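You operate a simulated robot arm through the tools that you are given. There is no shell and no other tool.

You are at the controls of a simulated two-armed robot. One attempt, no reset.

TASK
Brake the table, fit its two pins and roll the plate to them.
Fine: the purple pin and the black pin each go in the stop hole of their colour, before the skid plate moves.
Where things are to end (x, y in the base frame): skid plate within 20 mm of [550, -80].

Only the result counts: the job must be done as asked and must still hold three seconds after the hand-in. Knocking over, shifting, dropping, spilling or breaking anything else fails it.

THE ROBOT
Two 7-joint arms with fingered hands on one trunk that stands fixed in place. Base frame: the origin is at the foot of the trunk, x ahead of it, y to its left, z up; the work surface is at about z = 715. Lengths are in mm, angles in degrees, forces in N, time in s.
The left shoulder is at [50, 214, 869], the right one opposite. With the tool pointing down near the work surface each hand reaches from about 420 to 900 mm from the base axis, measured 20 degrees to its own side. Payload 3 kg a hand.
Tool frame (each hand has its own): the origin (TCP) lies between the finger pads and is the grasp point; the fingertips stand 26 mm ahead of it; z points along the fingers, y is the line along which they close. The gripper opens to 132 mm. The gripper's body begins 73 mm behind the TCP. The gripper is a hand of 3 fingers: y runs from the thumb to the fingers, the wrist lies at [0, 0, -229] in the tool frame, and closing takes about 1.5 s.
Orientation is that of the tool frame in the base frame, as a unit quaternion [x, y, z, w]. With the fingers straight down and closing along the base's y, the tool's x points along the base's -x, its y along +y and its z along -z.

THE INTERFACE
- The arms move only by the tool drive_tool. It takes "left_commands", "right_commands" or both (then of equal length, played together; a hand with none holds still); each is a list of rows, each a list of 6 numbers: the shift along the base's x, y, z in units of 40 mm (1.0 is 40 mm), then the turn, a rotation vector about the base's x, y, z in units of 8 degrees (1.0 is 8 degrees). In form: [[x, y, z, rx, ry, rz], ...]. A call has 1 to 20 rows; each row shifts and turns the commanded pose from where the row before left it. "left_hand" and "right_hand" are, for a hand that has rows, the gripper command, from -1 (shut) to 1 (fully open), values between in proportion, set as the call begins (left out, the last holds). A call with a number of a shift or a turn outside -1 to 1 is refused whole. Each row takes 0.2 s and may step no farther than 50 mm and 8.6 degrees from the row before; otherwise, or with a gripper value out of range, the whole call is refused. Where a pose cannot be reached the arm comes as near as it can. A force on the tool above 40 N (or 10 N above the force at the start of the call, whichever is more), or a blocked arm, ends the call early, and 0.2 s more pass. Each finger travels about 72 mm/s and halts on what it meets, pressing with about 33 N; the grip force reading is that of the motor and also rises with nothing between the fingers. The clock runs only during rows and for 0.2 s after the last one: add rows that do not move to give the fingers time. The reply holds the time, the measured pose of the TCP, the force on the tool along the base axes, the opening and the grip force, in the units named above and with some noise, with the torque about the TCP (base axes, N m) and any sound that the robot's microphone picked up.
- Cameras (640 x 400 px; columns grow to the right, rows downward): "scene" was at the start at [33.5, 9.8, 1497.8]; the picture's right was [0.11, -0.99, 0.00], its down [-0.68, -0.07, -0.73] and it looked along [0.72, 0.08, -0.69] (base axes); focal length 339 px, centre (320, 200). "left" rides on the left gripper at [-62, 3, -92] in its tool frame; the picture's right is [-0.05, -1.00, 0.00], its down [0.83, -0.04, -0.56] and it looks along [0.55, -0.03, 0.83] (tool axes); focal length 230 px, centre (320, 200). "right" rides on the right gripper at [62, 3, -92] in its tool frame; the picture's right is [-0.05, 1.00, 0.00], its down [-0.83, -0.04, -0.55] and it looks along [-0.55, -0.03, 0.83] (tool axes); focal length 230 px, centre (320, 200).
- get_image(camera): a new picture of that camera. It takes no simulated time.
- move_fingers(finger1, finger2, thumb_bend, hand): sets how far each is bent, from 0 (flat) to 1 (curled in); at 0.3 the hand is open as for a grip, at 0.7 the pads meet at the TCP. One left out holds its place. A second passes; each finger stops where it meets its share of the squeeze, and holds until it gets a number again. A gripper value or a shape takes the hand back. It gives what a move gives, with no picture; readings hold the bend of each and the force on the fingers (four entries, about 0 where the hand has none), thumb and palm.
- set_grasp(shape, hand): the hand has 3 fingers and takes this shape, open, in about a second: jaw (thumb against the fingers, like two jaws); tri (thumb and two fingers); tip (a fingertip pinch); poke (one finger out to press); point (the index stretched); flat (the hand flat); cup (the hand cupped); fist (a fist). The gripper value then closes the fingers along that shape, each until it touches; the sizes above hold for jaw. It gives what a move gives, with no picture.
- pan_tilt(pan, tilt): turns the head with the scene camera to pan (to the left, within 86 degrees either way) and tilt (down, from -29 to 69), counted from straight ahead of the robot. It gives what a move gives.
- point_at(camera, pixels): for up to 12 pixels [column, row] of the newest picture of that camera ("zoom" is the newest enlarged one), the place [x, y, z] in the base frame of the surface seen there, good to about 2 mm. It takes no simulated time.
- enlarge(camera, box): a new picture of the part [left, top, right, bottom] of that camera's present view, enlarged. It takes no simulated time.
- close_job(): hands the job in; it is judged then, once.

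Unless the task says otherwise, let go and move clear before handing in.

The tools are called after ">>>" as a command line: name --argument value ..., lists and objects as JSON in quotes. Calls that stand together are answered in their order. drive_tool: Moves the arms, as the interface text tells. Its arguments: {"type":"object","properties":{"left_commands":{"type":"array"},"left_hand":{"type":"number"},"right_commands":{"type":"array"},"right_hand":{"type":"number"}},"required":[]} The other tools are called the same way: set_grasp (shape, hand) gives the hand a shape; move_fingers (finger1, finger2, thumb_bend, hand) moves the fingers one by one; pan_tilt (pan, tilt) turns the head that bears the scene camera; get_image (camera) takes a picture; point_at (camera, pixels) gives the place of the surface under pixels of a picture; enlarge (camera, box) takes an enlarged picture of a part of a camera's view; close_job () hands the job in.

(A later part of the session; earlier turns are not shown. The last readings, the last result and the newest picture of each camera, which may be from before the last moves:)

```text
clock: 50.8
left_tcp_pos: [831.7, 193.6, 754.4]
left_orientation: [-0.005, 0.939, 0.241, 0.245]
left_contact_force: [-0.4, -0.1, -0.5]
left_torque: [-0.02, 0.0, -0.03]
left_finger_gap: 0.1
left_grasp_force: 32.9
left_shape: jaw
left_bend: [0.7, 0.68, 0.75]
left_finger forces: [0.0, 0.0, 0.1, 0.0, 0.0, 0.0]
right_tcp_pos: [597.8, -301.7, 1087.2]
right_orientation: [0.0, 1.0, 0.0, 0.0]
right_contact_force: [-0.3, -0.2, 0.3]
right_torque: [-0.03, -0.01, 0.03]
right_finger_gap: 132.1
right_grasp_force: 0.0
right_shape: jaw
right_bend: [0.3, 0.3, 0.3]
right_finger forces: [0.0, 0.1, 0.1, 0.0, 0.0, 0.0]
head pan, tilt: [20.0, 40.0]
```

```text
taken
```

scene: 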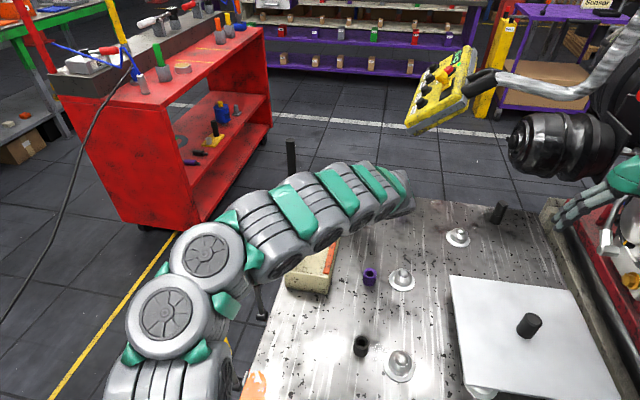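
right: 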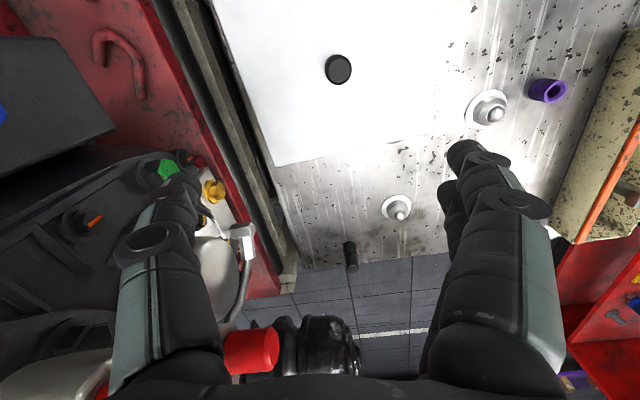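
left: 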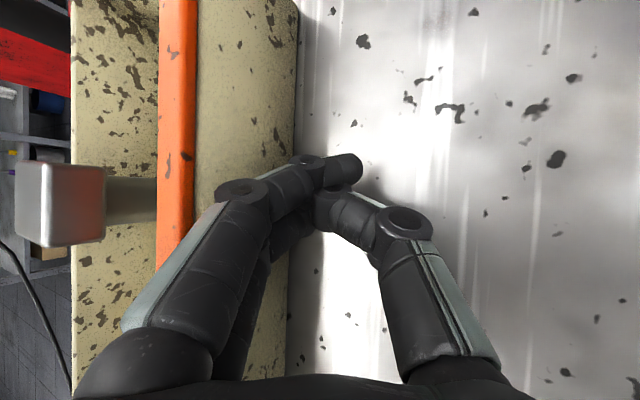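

Now nudging toward +y in small steps until contact.

>>> drive_tool --left_commands '[[0, 0.25, 0, 0, 0, 0], [0, 0.15, 0, 0, 0, 0], [0, 0.1, 0, 0, 0, 0], [0, 0, 0, 0, 0, 0]]'

```text
clock: 51.8
left_tcp_pos: [831.0, 214.2, 755.4]
left_orientation: [-0.005, 0.939, 0.241, 0.245]
left_contact_force: [1.7, -3.7, 1.6]
left_torque: [0.14, 0.08, 0.1]
left_finger_gap: 0.1
left_grasp_force: 32.5
left_shape: jaw
left_bend: [0.7, 0.68, 0.75]
left_finger forces: [0.0, 4.5, 0.0, 0.1, 0.0, 0.1]
right_tcp_pos: [597.4, -301.2, 1087.5]
right_orientation: [0.0, 1.0, 0.0, -0.001]
right_contact_force: [0.1, 0.1, 0.1]
right_torque: [0.01, 0.03, 0.02]
right_finger_gap: 132.0
right_grasp_force: 0.0
right_shape: jaw
right_bend: [0.3, 0.3, 0.3]
right_finger forces: [0.1, 0.1, 0.0, 0.0, 0.1, 0.0]
head pan, tilt: [20.0, 40.0]
```

Contact begins (-3.7 N). I'll push about 8 mm and compare.

>>> drive_tool --left_commands '[[0, 0.1, 0, 0, 0, 0], [0, 0.1, 0, 0, 0, 0], [0, 0, 0, 0, 0, 0]]'

>>> get_image --camera "left"

>>> enlarge --camera "scene" --box '[220, 160, 320, 300]'

```text
clock: 52.6
left_tcp_pos: [830.8, 223.9, 754.7]
left_orientation: [-0.005, 0.939, 0.242, 0.244]
left_contact_force: [0.7, -2.9, -1.1]
left_torque: [0.08, 0.04, 0.06]
left_finger_gap: 0.0
left_grasp_force: 33.1
left_shape: jaw
left_bend: [0.7, 0.68, 0.75]
left_finger forces: [0.0, 2.5, 0.0, 0.0, 0.0, 0.0]
right_tcp_pos: [598.9, -302.0, 1086.9]
right_orientation: [0.001, 1.0, 0.0, 0.001]
right_contact_force: [0.6, 0.2, -0.7]
right_torque: [-0.02, 0.02, 0.03]
right_finger_gap: 131.9
right_grasp_force: 0.1
right_shape: jaw
right_bend: [0.3, 0.3, 0.3]
right_finger forces: [0.1, 0.0, 0.0, 0.0, 0.0, 0.0]
head pan, tilt: [20.0, 40.0]
```

```text
taken
```

left: 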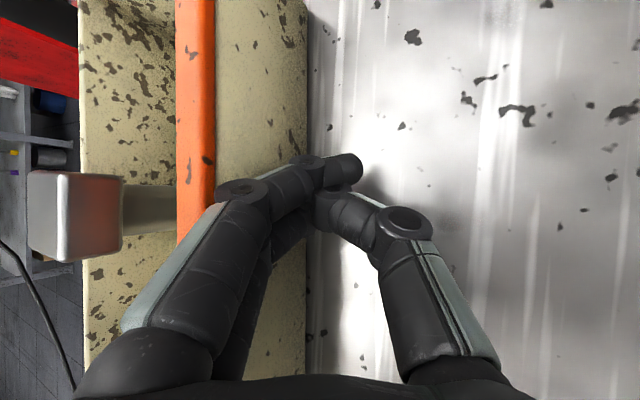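

```text
2.86 times, centred on (270, 230) of scene
```

zoom: 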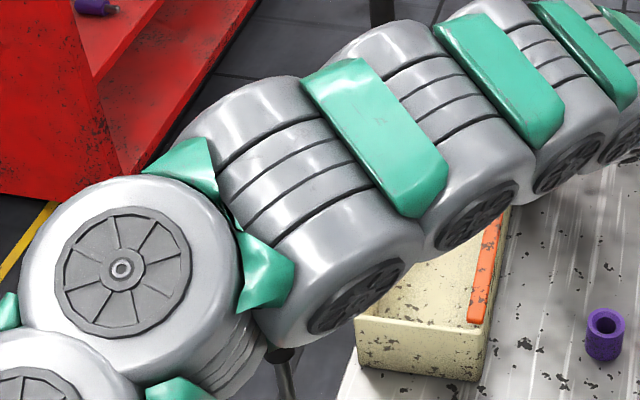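

The tray has moved about 9 mm and its near end looks back at the original pixels. I'll measure its wall line to see the remaining rotation.

>>> point_at --camera "left" --pixels '[[195, 20], [195, 60], [195, 120], [195, 180], [280, 20], [290, 100], [298, 300], [296, 340], [75, 220]]'

>>> point_at --camera "zoom" --pixels '[[476, 320], [492, 240], [485, 280], [380, 340], [357, 322]]'

```text
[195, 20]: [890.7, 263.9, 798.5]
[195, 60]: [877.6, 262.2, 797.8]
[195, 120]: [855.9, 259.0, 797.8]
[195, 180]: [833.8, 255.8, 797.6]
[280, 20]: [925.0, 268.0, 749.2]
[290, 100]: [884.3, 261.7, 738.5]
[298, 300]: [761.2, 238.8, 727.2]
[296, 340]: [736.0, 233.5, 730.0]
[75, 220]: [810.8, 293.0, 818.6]
```

```text
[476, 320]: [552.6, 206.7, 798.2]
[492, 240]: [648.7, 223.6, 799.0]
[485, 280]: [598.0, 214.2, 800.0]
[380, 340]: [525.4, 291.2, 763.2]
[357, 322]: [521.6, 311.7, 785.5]
```

Compared with the original pixels, the tray's near end is right and the far end still needs about 5–6 mm. I'll push a further 4.5 mm, then retract and compare the zoom view.

>>> drive_tool --left_commands '[[0, 0.06, 0, 0, 0, 0], [0, 0.05, 0, 0, 0, 0], [0, 0, 0, 0, 0, 0]]'

>>> drive_tool --left_commands '[[0, -0.5, 0, 0, 0, 0], [0, -0.5, 0, 0, 0, 0], [0, -0.3, 0.8, 0, 0, 0], [0, 0, 1, 0, 0, 0], [0, -0.5, 1, 0, 0, 0], [-0.5, -0.5, 0.8, 0, 0, 0], [-1, -0.5, 0, 0, 0, 0], [-1, 0, 0, 0, 0, 0], [-1, 0, 0, 0, 0, 0]]'

>>> get_image --camera "scene"

>>> enlarge --camera "scene" --box '[220, 160, 320, 300]'

```text
clock: 53.4
left_tcp_pos: [831.2, 227.5, 755.3]
left_orientation: [-0.005, 0.939, 0.24, 0.245]
left_contact_force: [0.8, -3.0, -0.7]
left_torque: [0.06, 0.07, 0.09]
left_finger_gap: 0.0
left_grasp_force: 33.3
left_shape: jaw
left_bend: [0.7, 0.68, 0.75]
left_finger forces: [0.1, 3.0, 0.0, 0.0, 0.1, 0.1]
right_tcp_pos: [597.9, -302.0, 1085.9]
right_orientation: [0.0, 1.0, 0.0, -0.001]
right_contact_force: [-0.8, 0.1, -0.4]
right_torque: [0.01, -0.01, -0.02]
right_finger_gap: 131.8
right_grasp_force: 0.0
right_shape: jaw
right_bend: [0.3, 0.3, 0.3]
right_finger forces: [0.0, 0.0, 0.0, 0.0, 0.1, 0.0]
head pan, tilt: [20.0, 40.0]
```

```text
clock: 55.4
left_tcp_pos: [690.6, 115.3, 899.7]
left_orientation: [-0.007, 0.939, 0.241, 0.245]
left_contact_force: [-0.3, -0.6, -0.1]
left_torque: [0.0, -0.01, 0.03]
left_finger_gap: 0.1
left_grasp_force: 33.0
left_shape: jaw
left_bend: [0.7, 0.68, 0.75]
left_finger forces: [0.1, 0.0, 0.1, 0.0, 0.1, 0.0]
right_tcp_pos: [598.9, -300.9, 1087.1]
right_orientation: [0.0, 1.0, 0.0, 0.0]
right_contact_force: [-0.2, 0.3, 0.4]
right_torque: [-0.02, -0.02, 0.02]
right_finger_gap: 131.8
right_grasp_force: 0.0
right_shape: jaw
right_bend: [0.3, 0.3, 0.3]
right_finger forces: [0.0, 0.0, 0.1, 0.1, 0.1, 0.0]
head pan, tilt: [20.0, 40.0]
```

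```text
taken
```

scene: 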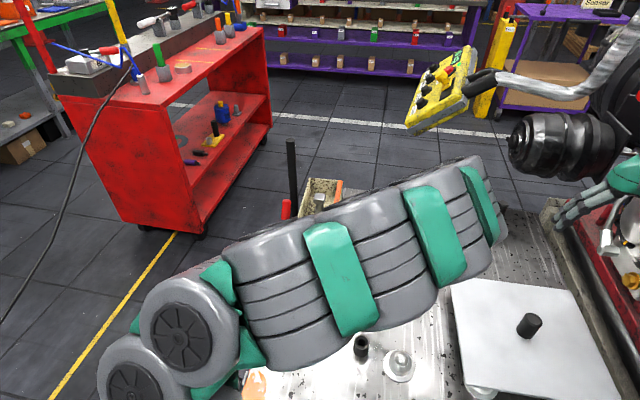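

```text
2.86 times, centred on (270, 230) of scene
```

zoom: 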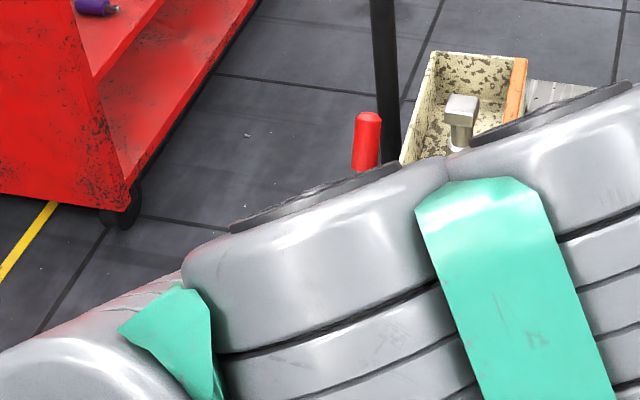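

The far end now shows at (432,51) versus the original (440,52), so I've overshot by several millimetres. I'll move the left arm to its starting pose and compare with the first reference view.

>>> drive_tool --left_commands '[[0, 0.5, 0.8, -0.5, 0, 0], [0, 0.9, 0.5, -0.5, 0, 0], [0, 0.9, 0.5, -0.5, 0, 0], [0, 0.9, 0.3, -0.5, 0, 0], [0, 0.9, 0.3, -0.5, 0, 0], [0, 0.7, 0, -0.5, 0, 0], [0, 0.2, 0, -0.5, 0, 0], [0, 0, 0, 0, 1, 0], [0, 0, 0, 0, 1, 0], [0, 0, 0, 0, 1, 0], [0, 0, 0, 0, 0.5, -0.87], [0, 0, 0, 0, 0, 0]]' --left_hand 0

>>> pan_tilt --pan 6.2 --tilt 43.3

>>> enlarge --camera "scene" --box '[180, 140, 340, 240]'

>>> get_image --camera "scene"

>>> get_image --camera "left"

```text
clock: 58.0
left_tcp_pos: [691.1, 316.8, 995.3]
left_orientation: [0.0, 1.0, 0.02, -0.005]
left_contact_force: [0.0, 0.3, -0.3]
left_torque: [-0.03, -0.01, 0.02]
left_finger_gap: 65.3
left_grasp_force: 0.1
left_shape: jaw
left_bend: [0.73, 0.73, 0.7]
left_finger forces: [0.0, 0.0, 0.0, 0.0, 0.0, 0.0]
right_tcp_pos: [599.4, -300.9, 1087.0]
right_orientation: [0.0, 1.0, 0.0, -0.001]
right_contact_force: [0.3, 0.9, -0.2]
right_torque: [0.02, 0.0, -0.01]
right_finger_gap: 131.9
right_grasp_force: 0.1
right_shape: jaw
right_bend: [0.3, 0.3, 0.3]
right_finger forces: [0.0, 0.0, 0.1, 0.0, 0.0, 0.1]
head pan, tilt: [20.0, 40.0]
```

```text
clock: 58.8
left_tcp_pos: [691.0, 316.2, 994.8]
left_orientation: [0.0, 1.0, 0.02, -0.005]
left_contact_force: [0.1, -0.3, -0.1]
left_torque: [-0.02, -0.03, -0.02]
left_finger_gap: 65.5
left_grasp_force: 0.0
left_shape: jaw
left_bend: [0.73, 0.73, 0.7]
left_finger forces: [0.0, 0.0, 0.0, 0.1, 0.1, 0.0]
right_tcp_pos: [598.1, -302.3, 1087.8]
right_orientation: [0.001, 1.0, 0.0, 0.001]
right_contact_force: [0.8, -0.3, -0.2]
right_torque: [-0.01, -0.01, -0.02]
right_finger_gap: 131.7
right_grasp_force: 0.2
right_shape: jaw
right_bend: [0.3, 0.3, 0.3]
right_finger forces: [0.0, 0.0, 0.0, 0.0, 0.0, 0.0]
head pan, tilt: [6.2, 43.3]
```

```text
4.00 times, centred on (260, 190) of scene
```

zoom: 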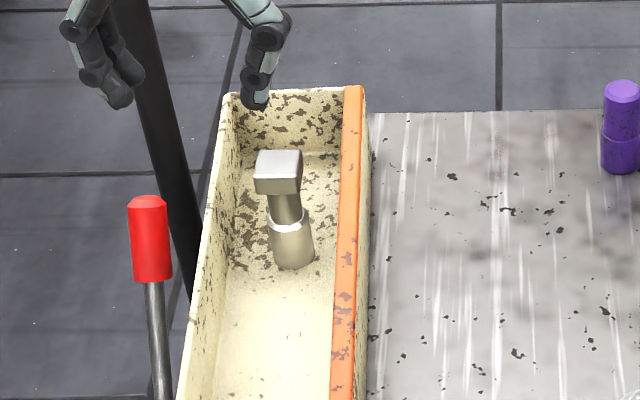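

```text
taken
```

scene: 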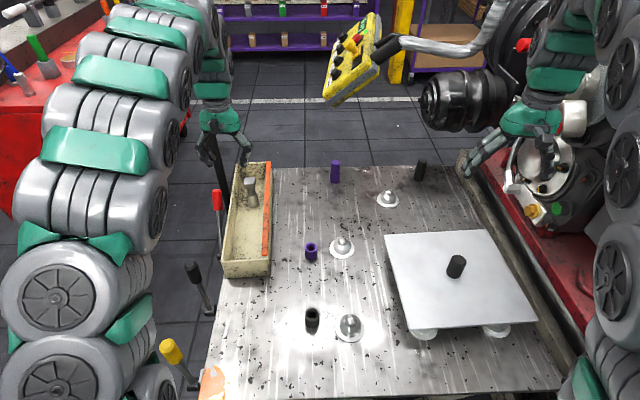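

```text
taken
```

left: 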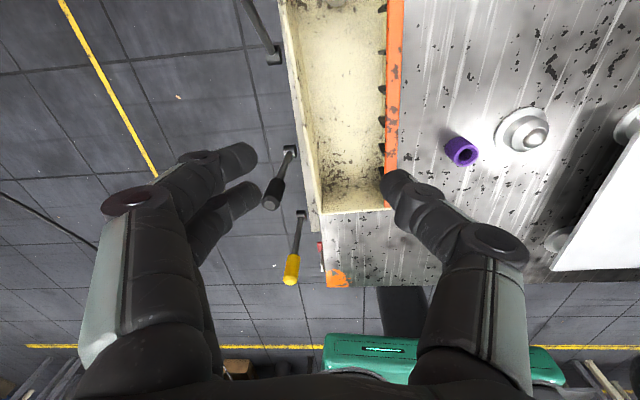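

The far end is about 10 mm past its original place (zoom corner 375→364). I'll check the near end too, and read the present rim coordinates.

>>> enlarge --camera "scene" --box '[160, 200, 400, 400]'

>>> point_at --camera "zoom" --pixels '[[206, 125], [303, 146], [290, 105], [302, 20], [212, 60], [217, 155]]'

>>> point_at --camera "scene" --pixels '[[238, 163], [269, 164], [232, 215], [227, 250]]'

```text
2.00 times, centred on (280, 300) of scene
```

zoom: 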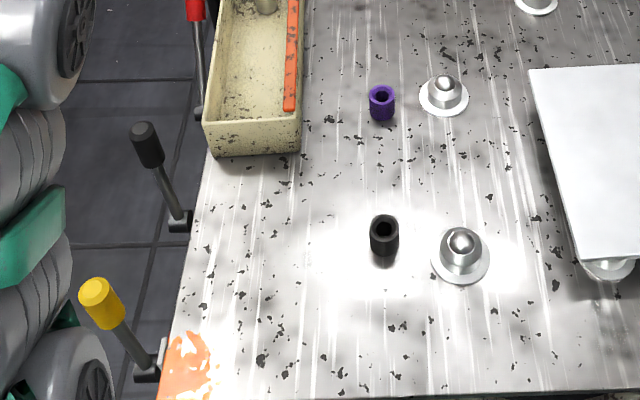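

```text
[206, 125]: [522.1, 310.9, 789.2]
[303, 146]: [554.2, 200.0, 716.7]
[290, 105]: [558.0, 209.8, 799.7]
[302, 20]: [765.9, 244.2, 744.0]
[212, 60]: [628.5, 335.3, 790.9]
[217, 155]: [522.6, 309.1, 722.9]
```

```text
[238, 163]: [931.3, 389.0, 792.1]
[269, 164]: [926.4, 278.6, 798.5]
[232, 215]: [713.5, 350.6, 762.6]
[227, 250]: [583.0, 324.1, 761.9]
```

The near end is about 4 mm and the far end about 10 mm too far toward +y. I'll bring the closed left hand to the outer side at x≈790 and push back gently.

>>> drive_tool --left_commands '[[0, 0.9, 0, -0.5, 0, 0], [0.3, 0.9, 0, -0.5, 0, 0], [0.5, 0.9, 0, -0.5, 0, 0], [0.5, 0.2, 0, -0.5, 0, 0], [0.5, 0, -0.3, -0.5, -0.6, 0], [0.3, 0, -0.6, -0.5, -0.7, 0], [0.2, 0, -0.6, -0.5, -0.7, 0], [0, 0, -0.6, 0, -0.7, 0], [0, 0, -0.6, 0, -0.7, 0], [0, 0, -0.6, 0, 0, 0], [0, 0, 0, 0, 0, 0]]' --left_hand -1

>>> get_image --camera "left"

>>> get_image --camera "scene"

```text
clock: 61.1
left_tcp_pos: [783.2, 430.8, 863.1]
left_orientation: [0.04, 0.948, -0.218, 0.228]
left_contact_force: [-0.1, 0.4, 0.3]
left_torque: [0.01, 0.02, 0.02]
left_finger_gap: 0.1
left_grasp_force: 32.8
left_shape: jaw
left_bend: [0.68, 0.68, 0.74]
left_finger forces: [0.0, 0.0, 0.0, 0.0, 0.1, 0.1]
right_tcp_pos: [599.7, -299.5, 1087.9]
right_orientation: [0.0, 1.0, 0.0, 0.0]
right_contact_force: [-0.5, 0.3, 0.1]
right_torque: [-0.01, 0.0, -0.03]
right_finger_gap: 131.9
right_grasp_force: 0.0
right_shape: jaw
right_bend: [0.3, 0.3, 0.3]
right_finger forces: [0.0, 0.0, 0.0, 0.0, 0.0, 0.1]
head pan, tilt: [6.2, 43.3]
```

```text
taken
```

left: 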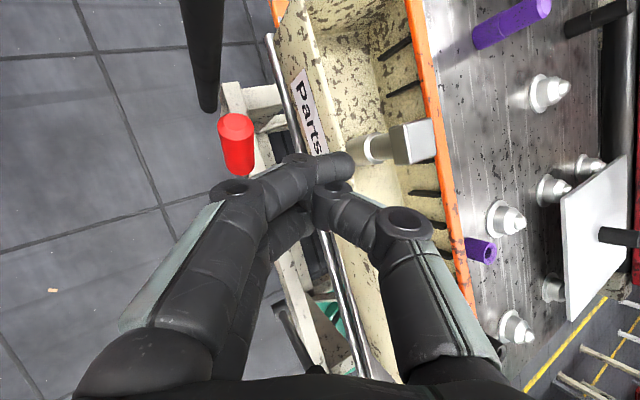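

```text
taken
```

scene: 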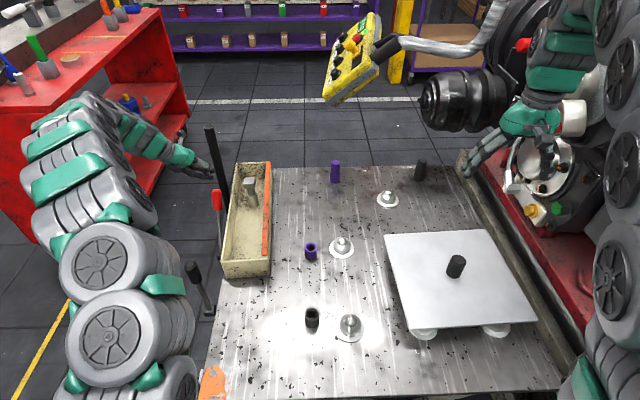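

The hand is clear of the red knob. I'll lower to z≈765 beside the tray's outer wall, then approach in -y.

>>> drive_tool --left_commands '[[-0.07, 0, -0.82, 0, 0, 0], [-0.07, 0, -0.82, 0, 0, 0], [-0.07, 0, -0.8, 0, 0, 0], [0, -0.3, 0, 0, 0, 0], [0, 0, 0, 0, 0, 0]]'

>>> get_image --camera "left"

```text
clock: 62.4
left_tcp_pos: [774.7, 420.0, 765.0]
left_orientation: [0.039, 0.948, -0.217, 0.228]
left_contact_force: [0.3, 0.5, 0.2]
left_torque: [0.02, -0.01, 0.03]
left_finger_gap: 0.0
left_grasp_force: 33.7
left_shape: jaw
left_bend: [0.68, 0.68, 0.74]
left_finger forces: [0.0, 0.0, 0.0, 0.0, 0.0, 0.1]
right_tcp_pos: [598.8, -301.0, 1086.3]
right_orientation: [0.0, 1.0, -0.001, -0.001]
right_contact_force: [1.1, -0.2, 0.6]
right_torque: [-0.01, 0.02, 0.03]
right_finger_gap: 131.9
right_grasp_force: 0.0
right_shape: jaw
right_bend: [0.3, 0.3, 0.3]
right_finger forces: [0.0, 0.0, 0.0, 0.1, 0.0, 0.0]
head pan, tilt: [6.2, 43.3]
```

```text
taken
```

left: 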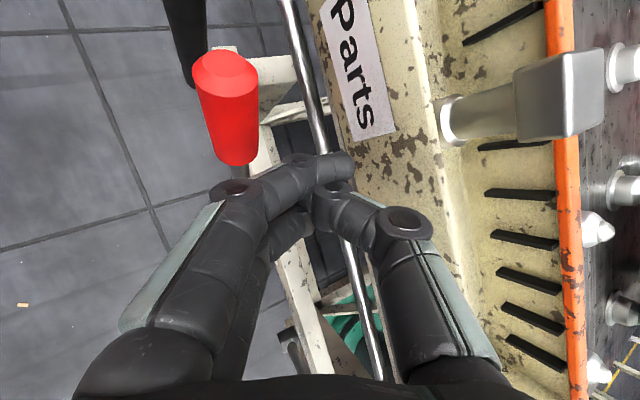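

Approaching the wall in small steps.

>>> drive_tool --left_commands '[[0, -0.2, 0, 0, 0, 0], [0, -0.15, 0, 0, 0, 0], [0, -0.1, 0, 0, 0, 0], [0, 0, 0, 0, 0, 0]]'

```text
clock: 63.4
left_tcp_pos: [773.7, 401.9, 765.9]
left_orientation: [0.039, 0.948, -0.218, 0.227]
left_contact_force: [0.0, 0.0, 0.0]
left_torque: [0.01, 0.02, 0.0]
left_finger_gap: 0.0
left_grasp_force: 32.5
left_shape: jaw
left_bend: [0.68, 0.68, 0.74]
left_finger forces: [0.0, 0.1, 0.0, 0.1, 0.0, 0.0]
right_tcp_pos: [599.1, -301.9, 1087.3]
right_orientation: [0.0, 1.0, -0.001, -0.001]
right_contact_force: [-0.3, 0.4, 0.9]
right_torque: [-0.02, 0.03, -0.02]
right_finger_gap: 132.0
right_grasp_force: 0.1
right_shape: jaw
right_bend: [0.3, 0.3, 0.3]
right_finger forces: [0.1, 0.0, 0.0, 0.1, 0.0, 0.1]
head pan, tilt: [6.2, 43.3]
```

>>> drive_tool --left_commands '[[0, -0.1, 0, 0, 0, 0], [0, -0.1, 0, 0, 0, 0], [0, 0, 0, 0, 0, 0]]'

>>> drive_tool --left_commands '[[0, -0.05, 0, 0, 0, 0], [0, -0.05, 0, 0, 0, 0], [0, 0, 0, 0, 0, 0]]'

>>> enlarge --camera "scene" --box '[180, 140, 340, 240]'

```text
clock: 64.2
left_tcp_pos: [774.9, 393.8, 764.9]
left_orientation: [0.04, 0.948, -0.218, 0.228]
left_contact_force: [0.2, 0.7, 0.2]
left_torque: [-0.01, 0.0, 0.02]
left_finger_gap: 0.0
left_grasp_force: 33.2
left_shape: jaw
left_bend: [0.68, 0.68, 0.74]
left_finger forces: [0.0, 0.1, 0.0, 0.0, 0.1, 0.0]
right_tcp_pos: [598.5, -302.4, 1088.3]
right_orientation: [-0.001, 1.0, 0.0, 0.0]
right_contact_force: [0.2, 0.1, 0.3]
right_torque: [0.02, 0.01, 0.0]
right_finger_gap: 132.2
right_grasp_force: 0.0
right_shape: jaw
right_bend: [0.3, 0.3, 0.3]
right_finger forces: [0.0, 0.1, 0.1, 0.1, 0.0, 0.0]
head pan, tilt: [6.2, 43.3]
```

```text
clock: 65.0
left_tcp_pos: [775.7, 390.2, 765.4]
left_orientation: [0.039, 0.949, -0.217, 0.228]
left_contact_force: [0.6, 2.1, 1.1]
left_torque: [-0.04, 0.0, 0.05]
left_finger_gap: 0.0
left_grasp_force: 33.2
left_shape: jaw
left_bend: [0.68, 0.68, 0.74]
left_finger forces: [0.0, 0.0, 0.0, 0.0, 0.1, 0.0]
right_tcp_pos: [598.5, -301.6, 1087.3]
right_orientation: [0.001, 1.0, 0.0, 0.001]
right_contact_force: [0.4, 0.3, 0.2]
right_torque: [0.0, -0.03, 0.05]
right_finger_gap: 132.1
right_grasp_force: 0.0
right_shape: jaw
right_bend: [0.3, 0.3, 0.3]
right_finger forces: [0.0, 0.1, 0.1, 0.1, 0.0, 0.0]
head pan, tilt: [6.2, 43.3]
```

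```text
4.00 times, centred on (260, 190) of scene
```

zoom: 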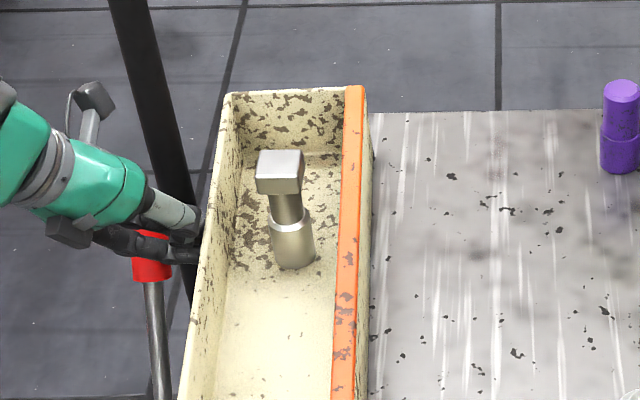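

Contact just made (2 N), and the whole tray is visible in this view. I'll push 4 mm and then 2 mm and compare (target: rail corner at ~375,90).

>>> drive_tool --left_commands '[[0, -0.05, 0, 0, 0, 0], [0, -0.05, 0, 0, 0, 0], [0, -0.05, 0, 0, 0, 0], [0, 0, 0, 0, 0, 0]]'

>>> enlarge --camera "scene" --box '[180, 140, 340, 240]'

```text
clock: 66.0
left_tcp_pos: [774.5, 384.3, 765.9]
left_orientation: [0.039, 0.948, -0.218, 0.227]
left_contact_force: [0.4, 1.0, 0.1]
left_torque: [0.01, -0.01, 0.03]
left_finger_gap: 0.0
left_grasp_force: 33.2
left_shape: jaw
left_bend: [0.67, 0.68, 0.74]
left_finger forces: [0.0, 0.1, 0.0, 0.0, 0.0, 0.0]
right_tcp_pos: [598.5, -302.5, 1087.0]
right_orientation: [0.0, 1.0, -0.001, 0.0]
right_contact_force: [0.6, -0.3, -0.2]
right_torque: [0.02, -0.01, 0.02]
right_finger_gap: 131.6
right_grasp_force: 0.1
right_shape: jaw
right_bend: [0.3, 0.3, 0.3]
right_finger forces: [0.1, 0.0, 0.0, 0.1, 0.0, 0.0]
head pan, tilt: [6.2, 43.3]
```

```text
4.00 times, centred on (260, 190) of scene
```

zoom: 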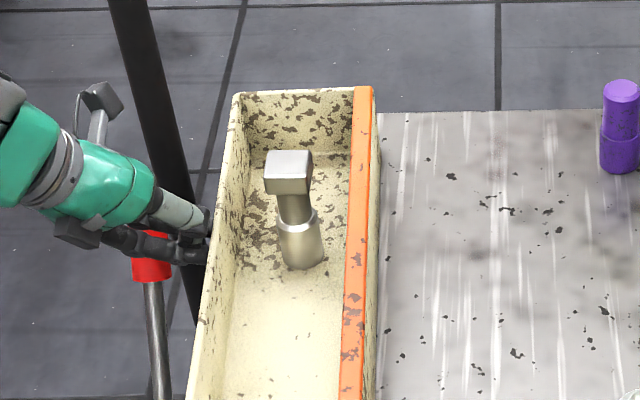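

The tray now matches the reference view to within about half a pixel (rail corner 374,88; post head 264–312). I'll back the left hand away and re-check both ends.

>>> drive_tool --left_commands '[[0, 0.4, 0, 0, 0, 0], [-0.2, 0.5, 0.5, 0, 0, 0], [-0.3, 0, 1, 0, 0, 0], [-0.3, 0, 1, 0, 0, 0], [-0.3, 0, 1, 0, 0, 0], [-0.3, 0, 1, 0, 0, 0], [-0.3, 0, 0.6, 0, 0, 0]]'

>>> enlarge --camera "scene" --box '[180, 140, 340, 240]'

>>> enlarge --camera "scene" --box '[160, 200, 400, 400]'

>>> enlarge --camera "scene" --box '[300, 140, 560, 360]'

>>> get_image --camera "right"

```text
clock: 67.5
left_tcp_pos: [706.4, 421.6, 971.3]
left_orientation: [0.038, 0.948, -0.217, 0.228]
left_contact_force: [0.5, -0.3, -0.9]
left_torque: [0.01, -0.01, 0.0]
left_finger_gap: 0.0
left_grasp_force: 32.9
left_shape: jaw
left_bend: [0.68, 0.68, 0.74]
left_finger forces: [0.1, 0.0, 0.0, 0.1, 0.0, 0.0]
right_tcp_pos: [597.3, -300.6, 1086.9]
right_orientation: [0.0, 1.0, 0.0, -0.001]
right_contact_force: [0.2, -0.1, -0.7]
right_torque: [0.04, -0.01, -0.01]
right_finger_gap: 131.6
right_grasp_force: 0.0
right_shape: jaw
right_bend: [0.3, 0.3, 0.3]
right_finger forces: [0.0, 0.0, 0.1, 0.0, 0.0, 0.0]
head pan, tilt: [6.2, 43.3]
```

```text
4.00 times, centred on (260, 190) of scene
```

zoom: 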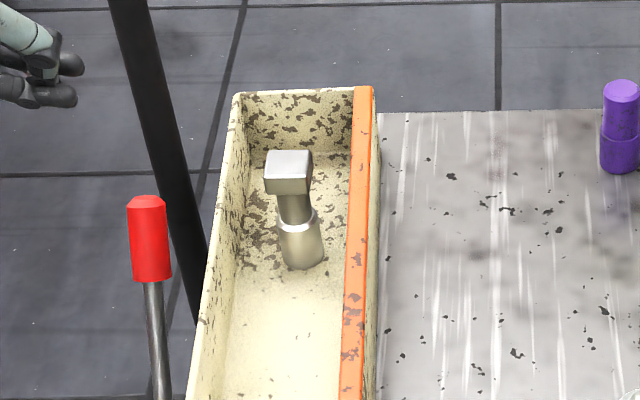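

```text
2.00 times, centred on (280, 300) of scene
```

zoom: 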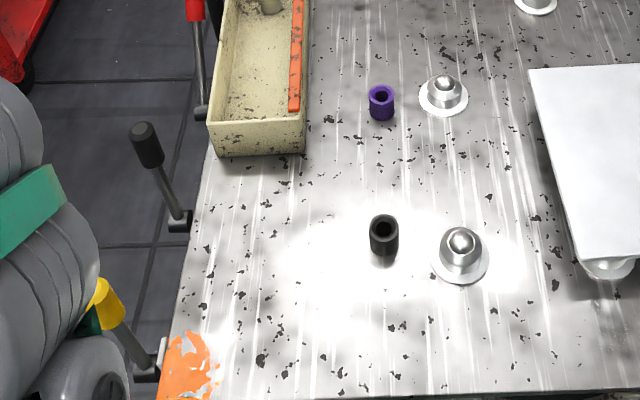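

```text
1.82 times, centred on (430, 250) of scene
```

zoom: 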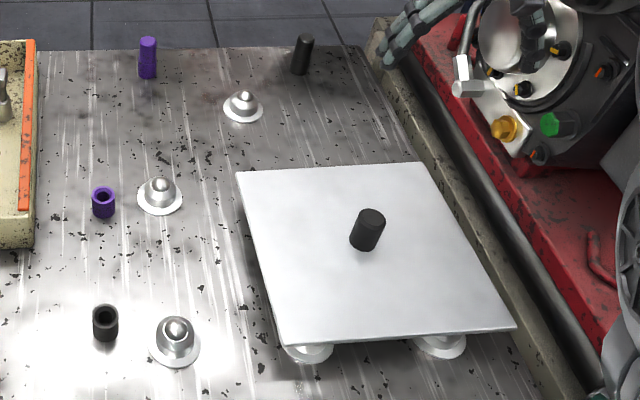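

```text
taken
```

right: 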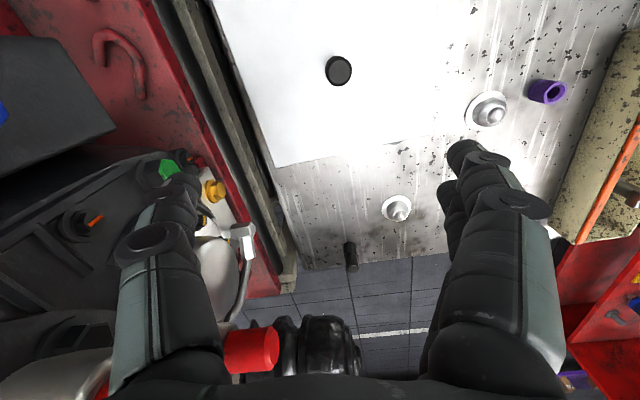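

The tray is back: rail bottom at (288–300,112) versus the original (287–299,112), and the far corner matches too. Next is the purple pin: I'll bring the left hand, tilted forward, toward it and look closely.

>>> drive_tool --left_commands '[[0, -0.9, 0, 1, 0, 0], [0.2, -0.9, 0, 1, 0, 0], [0.3, -0.95, 0, 1, 0, 0], [0.4, -0.95, 0, 0.4, 0, 0], [0.4, -0.95, 0, 0, 0, 0], [0.4, -0.95, 0, 0, -0.5, 0], [0.4, -0.95, -0.2, 0, -0.5, 0], [0.4, -0.95, -0.3, 0, -0.6, 0], [0.4, -0.8, -0.4, 0, -0.6, 0], [0, 0, -0.4, 0, 0, 0], [0, 0, 0, 0, 0, 0]]' --left_hand 0.3

>>> get_image --camera "left"

>>> get_image --camera "scene"

```text
clock: 70.0
left_tcp_pos: [823.6, 86.6, 919.6]
left_orientation: [0.089, 0.929, 0.025, 0.359]
left_contact_force: [-0.1, -0.7, -0.5]
left_torque: [0.02, 0.02, 0.0]
left_finger_gap: 85.6
left_grasp_force: 0.1
left_shape: jaw
left_bend: [0.7, 0.7, 0.68]
left_finger forces: [0.0, 0.1, 0.0, 0.1, 0.0, 0.0]
right_tcp_pos: [598.2, -301.1, 1086.9]
right_orientation: [0.0, 1.0, 0.0, 0.0]
right_contact_force: [-0.3, 0.4, 0.4]
right_torque: [0.02, 0.01, 0.04]
right_finger_gap: 132.0
right_grasp_force: 0.1
right_shape: jaw
right_bend: [0.3, 0.3, 0.3]
right_finger forces: [0.0, 0.0, 0.1, 0.0, 0.1, 0.1]
head pan, tilt: [6.2, 43.3]
```

```text
taken
```

left: 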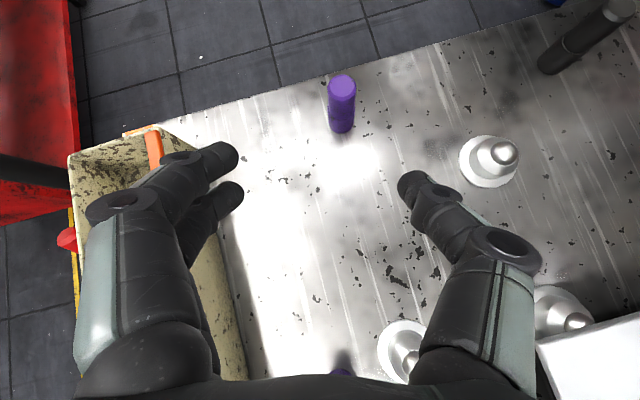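

```text
taken
```

scene: 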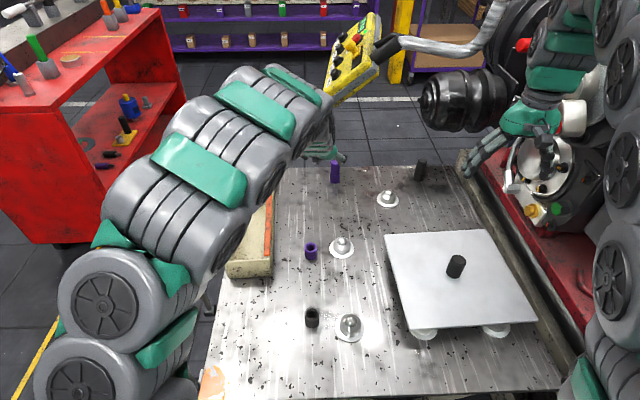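

The purple pin is well framed (left ~342,105). I'll enlarge and measure it.

>>> enlarge --camera "left" --box '[300, 60, 380, 150]'

>>> point_at --camera "left" --pixels '[[342, 84], [331, 84], [353, 84], [342, 77], [342, 92], [341, 110], [340, 128], [330, 122], [351, 122]]'

```text
4.44 times, centred on (340, 105) of left
```

zoom: 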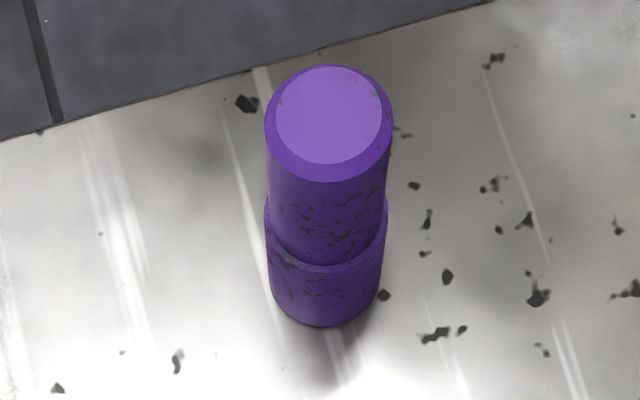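

```text
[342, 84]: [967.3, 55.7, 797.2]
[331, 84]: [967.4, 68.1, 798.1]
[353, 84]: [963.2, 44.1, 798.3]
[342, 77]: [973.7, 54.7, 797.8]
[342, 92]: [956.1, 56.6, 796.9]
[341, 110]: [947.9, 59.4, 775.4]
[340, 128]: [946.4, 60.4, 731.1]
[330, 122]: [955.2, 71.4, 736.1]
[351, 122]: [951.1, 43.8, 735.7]
```

The pin is about 28 mm across above and about 32 mm in its lower third, with a chamfered top. I need to know the socket's hole size to tell which end goes in, so I'll look closely at the sockets.

>>> enlarge --camera "scene" --box '[290, 235, 330, 270]'

>>> point_at --camera "zoom" --pixels '[[320, 160], [260, 160], [380, 160], [290, 130], [350, 130], [320, 110], [320, 200], [320, 300]]'

>>> enlarge --camera "scene" --box '[290, 300, 330, 335]'

>>> enlarge --camera "scene" --box '[315, 155, 355, 190]'

```text
11.43 times, centred on (310, 252) of scene
```

zoom: 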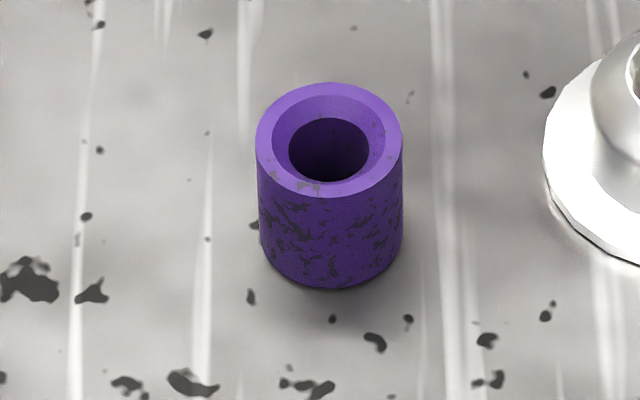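

```text
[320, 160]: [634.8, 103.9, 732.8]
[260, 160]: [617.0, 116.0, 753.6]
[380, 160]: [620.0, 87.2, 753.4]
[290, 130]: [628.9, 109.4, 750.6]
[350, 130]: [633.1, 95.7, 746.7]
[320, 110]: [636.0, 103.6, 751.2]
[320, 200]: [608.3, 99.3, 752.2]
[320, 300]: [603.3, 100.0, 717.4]
```

```text
11.43 times, centred on (310, 318) of scene
```

zoom: 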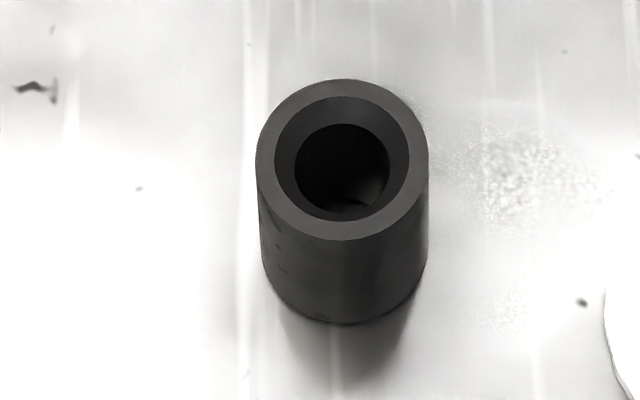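

```text
11.43 times, centred on (335, 172) of scene
```

zoom: 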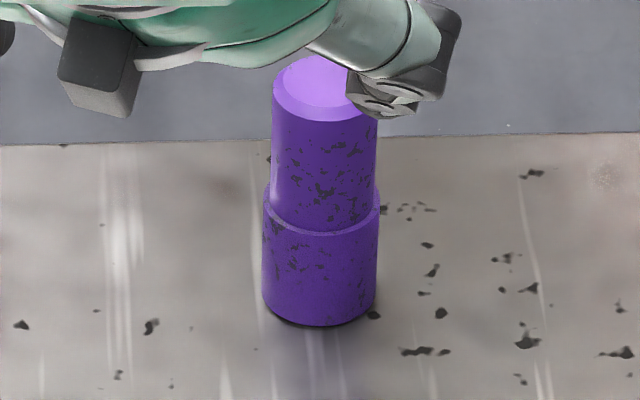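

The lower purple part has the same size and height as the socket (about 35 mm across, z 715–752). So the pin likely sits in a similar holder or has a collar, and its lower end goes into the countersunk hole. I'll level the grip axis, tilt a little more, and approach the upper part of the purple pin at z≈778.

>>> drive_tool --left_commands '[[0.7, -0.24, -0.9, -0.4, -0.5, 0], [0.7, -0.24, -0.9, -0.4, -0.5, 0], [0, 0, 0, 0, 0, 0]]'

>>> get_image --camera "left"

```text
clock: 70.8
left_tcp_pos: [878.3, 68.5, 845.8]
left_orientation: [0.068, 0.901, -0.021, 0.427]
left_contact_force: [0.6, 0.1, 0.6]
left_torque: [0.0, -0.02, 0.01]
left_finger_gap: 85.6
left_grasp_force: 0.0
left_shape: jaw
left_bend: [0.7, 0.7, 0.68]
left_finger forces: [0.1, 0.1, 0.0, 0.1, 0.0, 0.0]
right_tcp_pos: [598.6, -301.2, 1087.1]
right_orientation: [0.0, 1.0, 0.0, -0.001]
right_contact_force: [0.2, -0.3, 1.0]
right_torque: [0.03, 0.0, 0.01]
right_finger_gap: 131.8
right_grasp_force: 0.1
right_shape: jaw
right_bend: [0.3, 0.3, 0.3]
right_finger forces: [0.1, 0.0, 0.0, 0.0, 0.0, 0.1]
head pan, tilt: [6.2, 43.3]
```

```text
taken
```

left: 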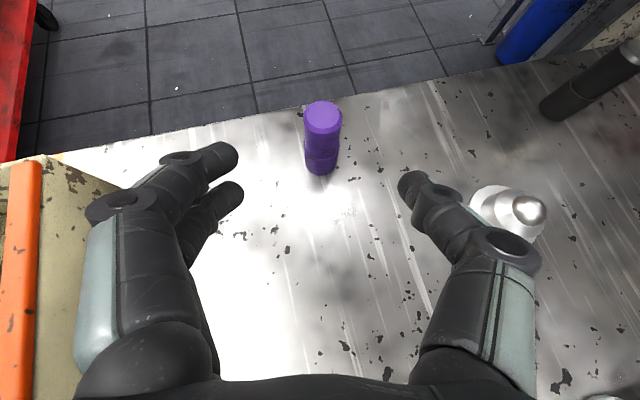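

The pin is centred between the fingers (~322,135). I'll re-measure it and then move in.

>>> point_at --camera "left" --pixels '[[323, 112], [308, 112], [338, 112], [322, 130], [321, 150], [320, 165], [307, 160], [334, 160]]'

>>> drive_tool --left_commands '[[0.68, -0.09, -0.56, 0, 0, 0], [0.68, -0.09, -0.56, 0, 0, 0], [0.5, -0.06, -0.4, 0, 0, 0], [0, 0, 0, 0, 0, 0]]'

>>> get_image --camera "left"

```text
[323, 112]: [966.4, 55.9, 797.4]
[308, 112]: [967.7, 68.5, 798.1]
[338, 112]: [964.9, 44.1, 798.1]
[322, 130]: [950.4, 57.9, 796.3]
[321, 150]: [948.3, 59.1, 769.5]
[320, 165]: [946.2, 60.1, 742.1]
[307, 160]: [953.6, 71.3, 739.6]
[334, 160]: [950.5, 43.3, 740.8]
```

```text
clock: 71.8
left_tcp_pos: [954.1, 59.0, 783.6]
left_orientation: [0.067, 0.902, -0.021, 0.427]
left_contact_force: [0.1, -0.2, -0.2]
left_torque: [0.0, -0.02, 0.0]
left_finger_gap: 85.7
left_grasp_force: 0.0
left_shape: jaw
left_bend: [0.7, 0.7, 0.68]
left_finger forces: [0.0, 0.1, 0.1, 0.0, 0.1, 0.0]
right_tcp_pos: [598.4, -302.2, 1087.7]
right_orientation: [-0.001, 1.0, 0.0, 0.0]
right_contact_force: [-0.5, -0.3, 0.0]
right_torque: [-0.01, 0.01, 0.0]
right_finger_gap: 131.8
right_grasp_force: 0.0
right_shape: jaw
right_bend: [0.3, 0.3, 0.3]
right_finger forces: [0.0, 0.1, 0.0, 0.0, 0.0, 0.0]
head pan, tilt: [6.2, 43.3]
```

```text
taken
```

left: 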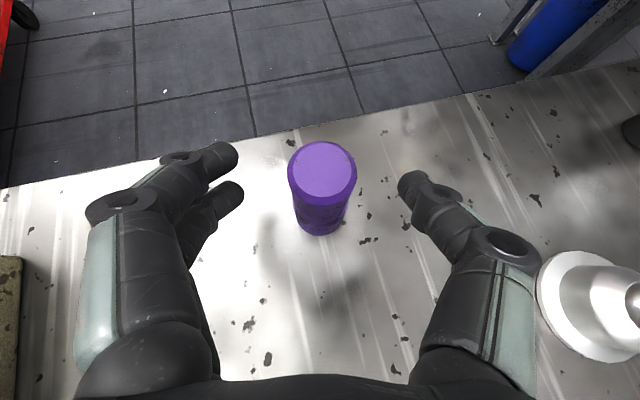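

I'll centre on the axis (965,57) at z≈785 and close on the upper part.

>>> drive_tool --left_commands '[[0.22, -0.03, 0.02, 0, 0, 0], [0, 0, 0, 0, 0, 0]]'

>>> drive_tool --left_commands '[[0, 0, 0, 0, 0, 0], [0, 0, 0, 0, 0, 0], [0, 0, 0, 0, 0, 0], [0, 0, 0, 0, 0, 0], [0, 0, 0, 0, 0, 0], [0, 0, 0, 0, 0, 0], [0, 0, 0, 0, 0, 0]]' --left_hand -0.8

>>> get_image --camera "left"

>>> enlarge --camera "scene" --box '[300, 130, 370, 200]'

```text
clock: 72.3
left_tcp_pos: [956.3, 59.9, 784.9]
left_orientation: [0.067, 0.902, -0.02, 0.427]
left_contact_force: [-0.9, 0.1, -0.2]
left_torque: [0.06, -0.02, 0.03]
left_finger_gap: 85.5
left_grasp_force: 0.0
left_shape: jaw
left_bend: [0.7, 0.7, 0.68]
left_finger forces: [0.1, 0.0, 0.0, 0.1, 0.1, 0.0]
left hand out of reach, approached as far as the arm can: row 1
right_tcp_pos: [597.8, -301.4, 1087.1]
right_orientation: [0.0, 1.0, 0.001, 0.0]
right_contact_force: [0.0, 0.3, -0.6]
right_torque: [0.0, 0.01, 0.0]
right_finger_gap: 131.9
right_grasp_force: 0.0
right_shape: jaw
right_bend: [0.3, 0.3, 0.3]
right_finger forces: [0.1, 0.1, 0.0, 0.0, 0.0, 0.0]
head pan, tilt: [6.2, 43.3]
```

```text
clock: 74.0
left_tcp_pos: [956.7, 59.6, 785.7]
left_orientation: [0.065, 0.901, -0.019, 0.428]
left_contact_force: [0.7, -1.3, 2.8]
left_torque: [-0.02, 0.04, -0.05]
left_finger_gap: 21.2
left_grasp_force: 33.2
left_shape: jaw
left_bend: [0.72, 0.73, 0.71]
left_finger forces: [12.1, 16.0, 0.0, 0.0, 29.6, 0.1]
right_tcp_pos: [597.5, -301.3, 1087.5]
right_orientation: [0.0, 1.0, -0.001, 0.001]
right_contact_force: [0.1, -0.3, -0.4]
right_torque: [-0.01, -0.02, -0.02]
right_finger_gap: 132.2
right_grasp_force: 0.1
right_shape: jaw
right_bend: [0.3, 0.3, 0.3]
right_finger forces: [0.1, 0.0, 0.0, 0.1, 0.0, 0.1]
head pan, tilt: [6.2, 43.3]
```

```text
taken
```

left: 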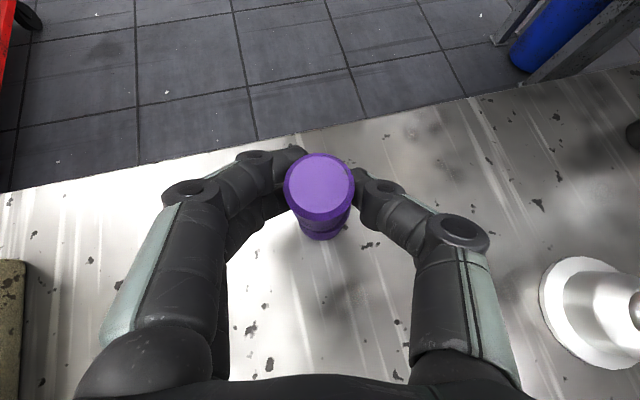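

```text
5.71 times, centred on (335, 165) of scene
```

zoom: 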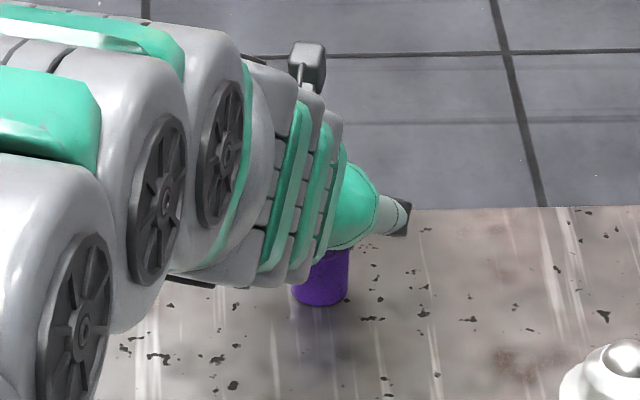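

The pin is gripped (33 N). I'll lift it straight up in small steps, slightly back to stay in reach, and look at its lower end.

>>> drive_tool --left_commands '[[0, 0, 0.25, 0, 0, 0], [0, 0, 0.5, 0, 0, 0], [-0.1, 0, 0.7, 0, 0, 0], [-0.6, 0.1, 0.7, 0, 0, 0], [0, 0, 0, 0, 0, 0]]'

>>> get_image --camera "left"

>>> get_image --camera "scene"

>>> get_image --camera "right"

```text
clock: 75.2
left_tcp_pos: [927.3, 64.0, 871.7]
left_orientation: [0.067, 0.902, -0.02, 0.426]
left_contact_force: [0.0, -0.7, -1.3]
left_torque: [0.0, 0.03, 0.03]
left_finger_gap: 20.8
left_grasp_force: 33.3
left_shape: jaw
left_bend: [0.73, 0.73, 0.71]
left_finger forces: [10.8, 17.1, 0.0, 0.0, 28.4, 0.0]
right_tcp_pos: [597.4, -301.4, 1088.1]
right_orientation: [0.0, 1.0, 0.0, 0.0]
right_contact_force: [0.0, 0.6, -0.3]
right_torque: [0.0, 0.01, 0.0]
right_finger_gap: 132.0
right_grasp_force: 0.1
right_shape: jaw
right_bend: [0.3, 0.3, 0.3]
right_finger forces: [0.0, 0.1, 0.0, 0.1, 0.1, 0.0]
head pan, tilt: [6.2, 43.3]
```

```text
taken
```

left: 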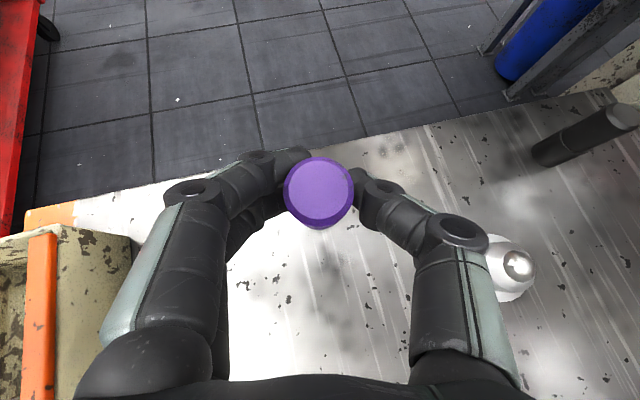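

```text
taken
```

scene: 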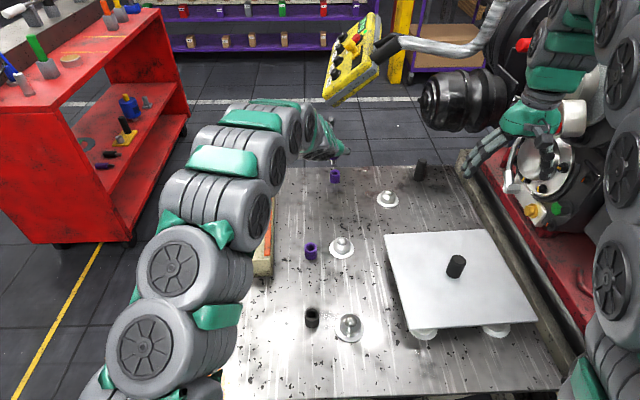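

```text
taken
```

right: 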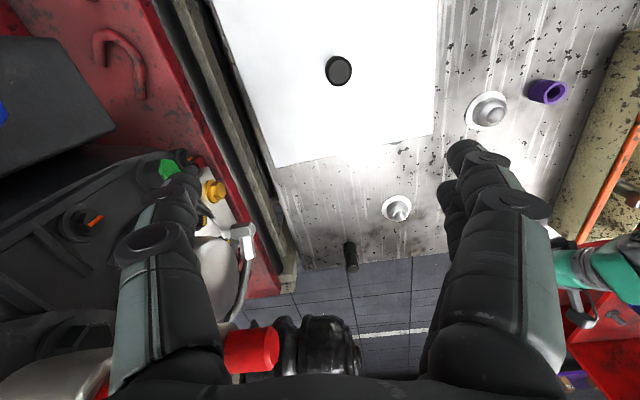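

The pin is off the table. I'll look at its shape below the grip and at what remains on the table.

>>> enlarge --camera "scene" --box '[310, 140, 360, 190]'

>>> point_at --camera "zoom" --pixels '[[320, 240], [320, 290], [320, 200]]'

```text
8.00 times, centred on (335, 165) of scene
```

zoom: 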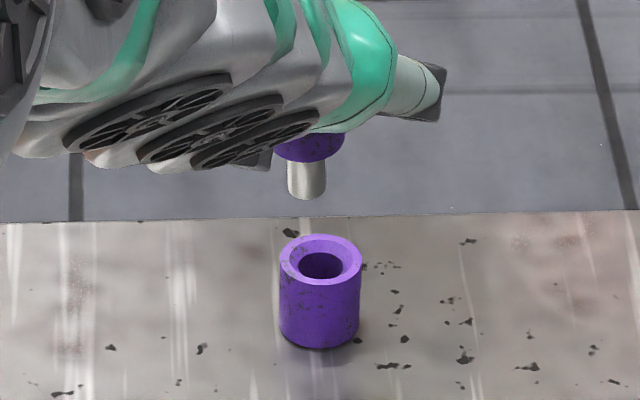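

```text
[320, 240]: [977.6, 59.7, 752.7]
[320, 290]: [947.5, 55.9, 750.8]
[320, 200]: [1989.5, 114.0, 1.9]
```

Confirmed: a holder stays on the table and the pin has a steel spigot that fits the hole. I'll carry the pin level at z≈872 toward the purple socket, keeping the same hand orientation, and stop midway to check the arm.

>>> drive_tool --left_commands '[[-0.875, 0.11, 0.1, 0, 0, 0], [-0.875, 0.11, 0.1, 0, 0, 0], [-0.875, 0.11, 0, 0, 0, 0], [-0.875, 0.11, 0, 0, 0, 0], [-0.875, 0.11, 0, 0, 0, 0], [0, 0, 0, 0, 0, 0]]'

>>> get_image --camera "scene"

```text
clock: 76.5
left_tcp_pos: [752.8, 85.9, 878.4]
left_orientation: [0.066, 0.902, -0.02, 0.427]
left_contact_force: [-0.1, 0.3, -2.4]
left_torque: [0.0, 0.01, 0.0]
left_finger_gap: 19.8
left_grasp_force: 33.2
left_shape: jaw
left_bend: [0.73, 0.73, 0.71]
left_finger forces: [9.9, 16.7, 0.0, 0.1, 27.1, 0.1]
right_tcp_pos: [597.7, -302.0, 1087.0]
right_orientation: [0.0, 1.0, 0.0, 0.0]
right_contact_force: [0.1, 0.2, -0.2]
right_torque: [0.0, 0.0, -0.01]
right_finger_gap: 131.9
right_grasp_force: 0.0
right_shape: jaw
right_bend: [0.3, 0.3, 0.3]
right_finger forces: [0.0, 0.0, 0.0, 0.0, 0.0, 0.1]
head pan, tilt: [6.2, 43.3]
```

```text
taken
```

scene: 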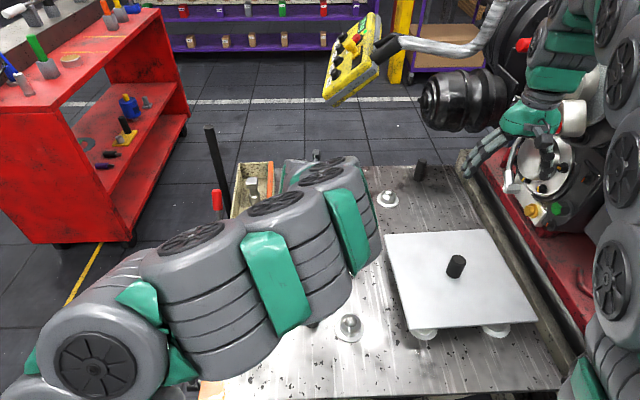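

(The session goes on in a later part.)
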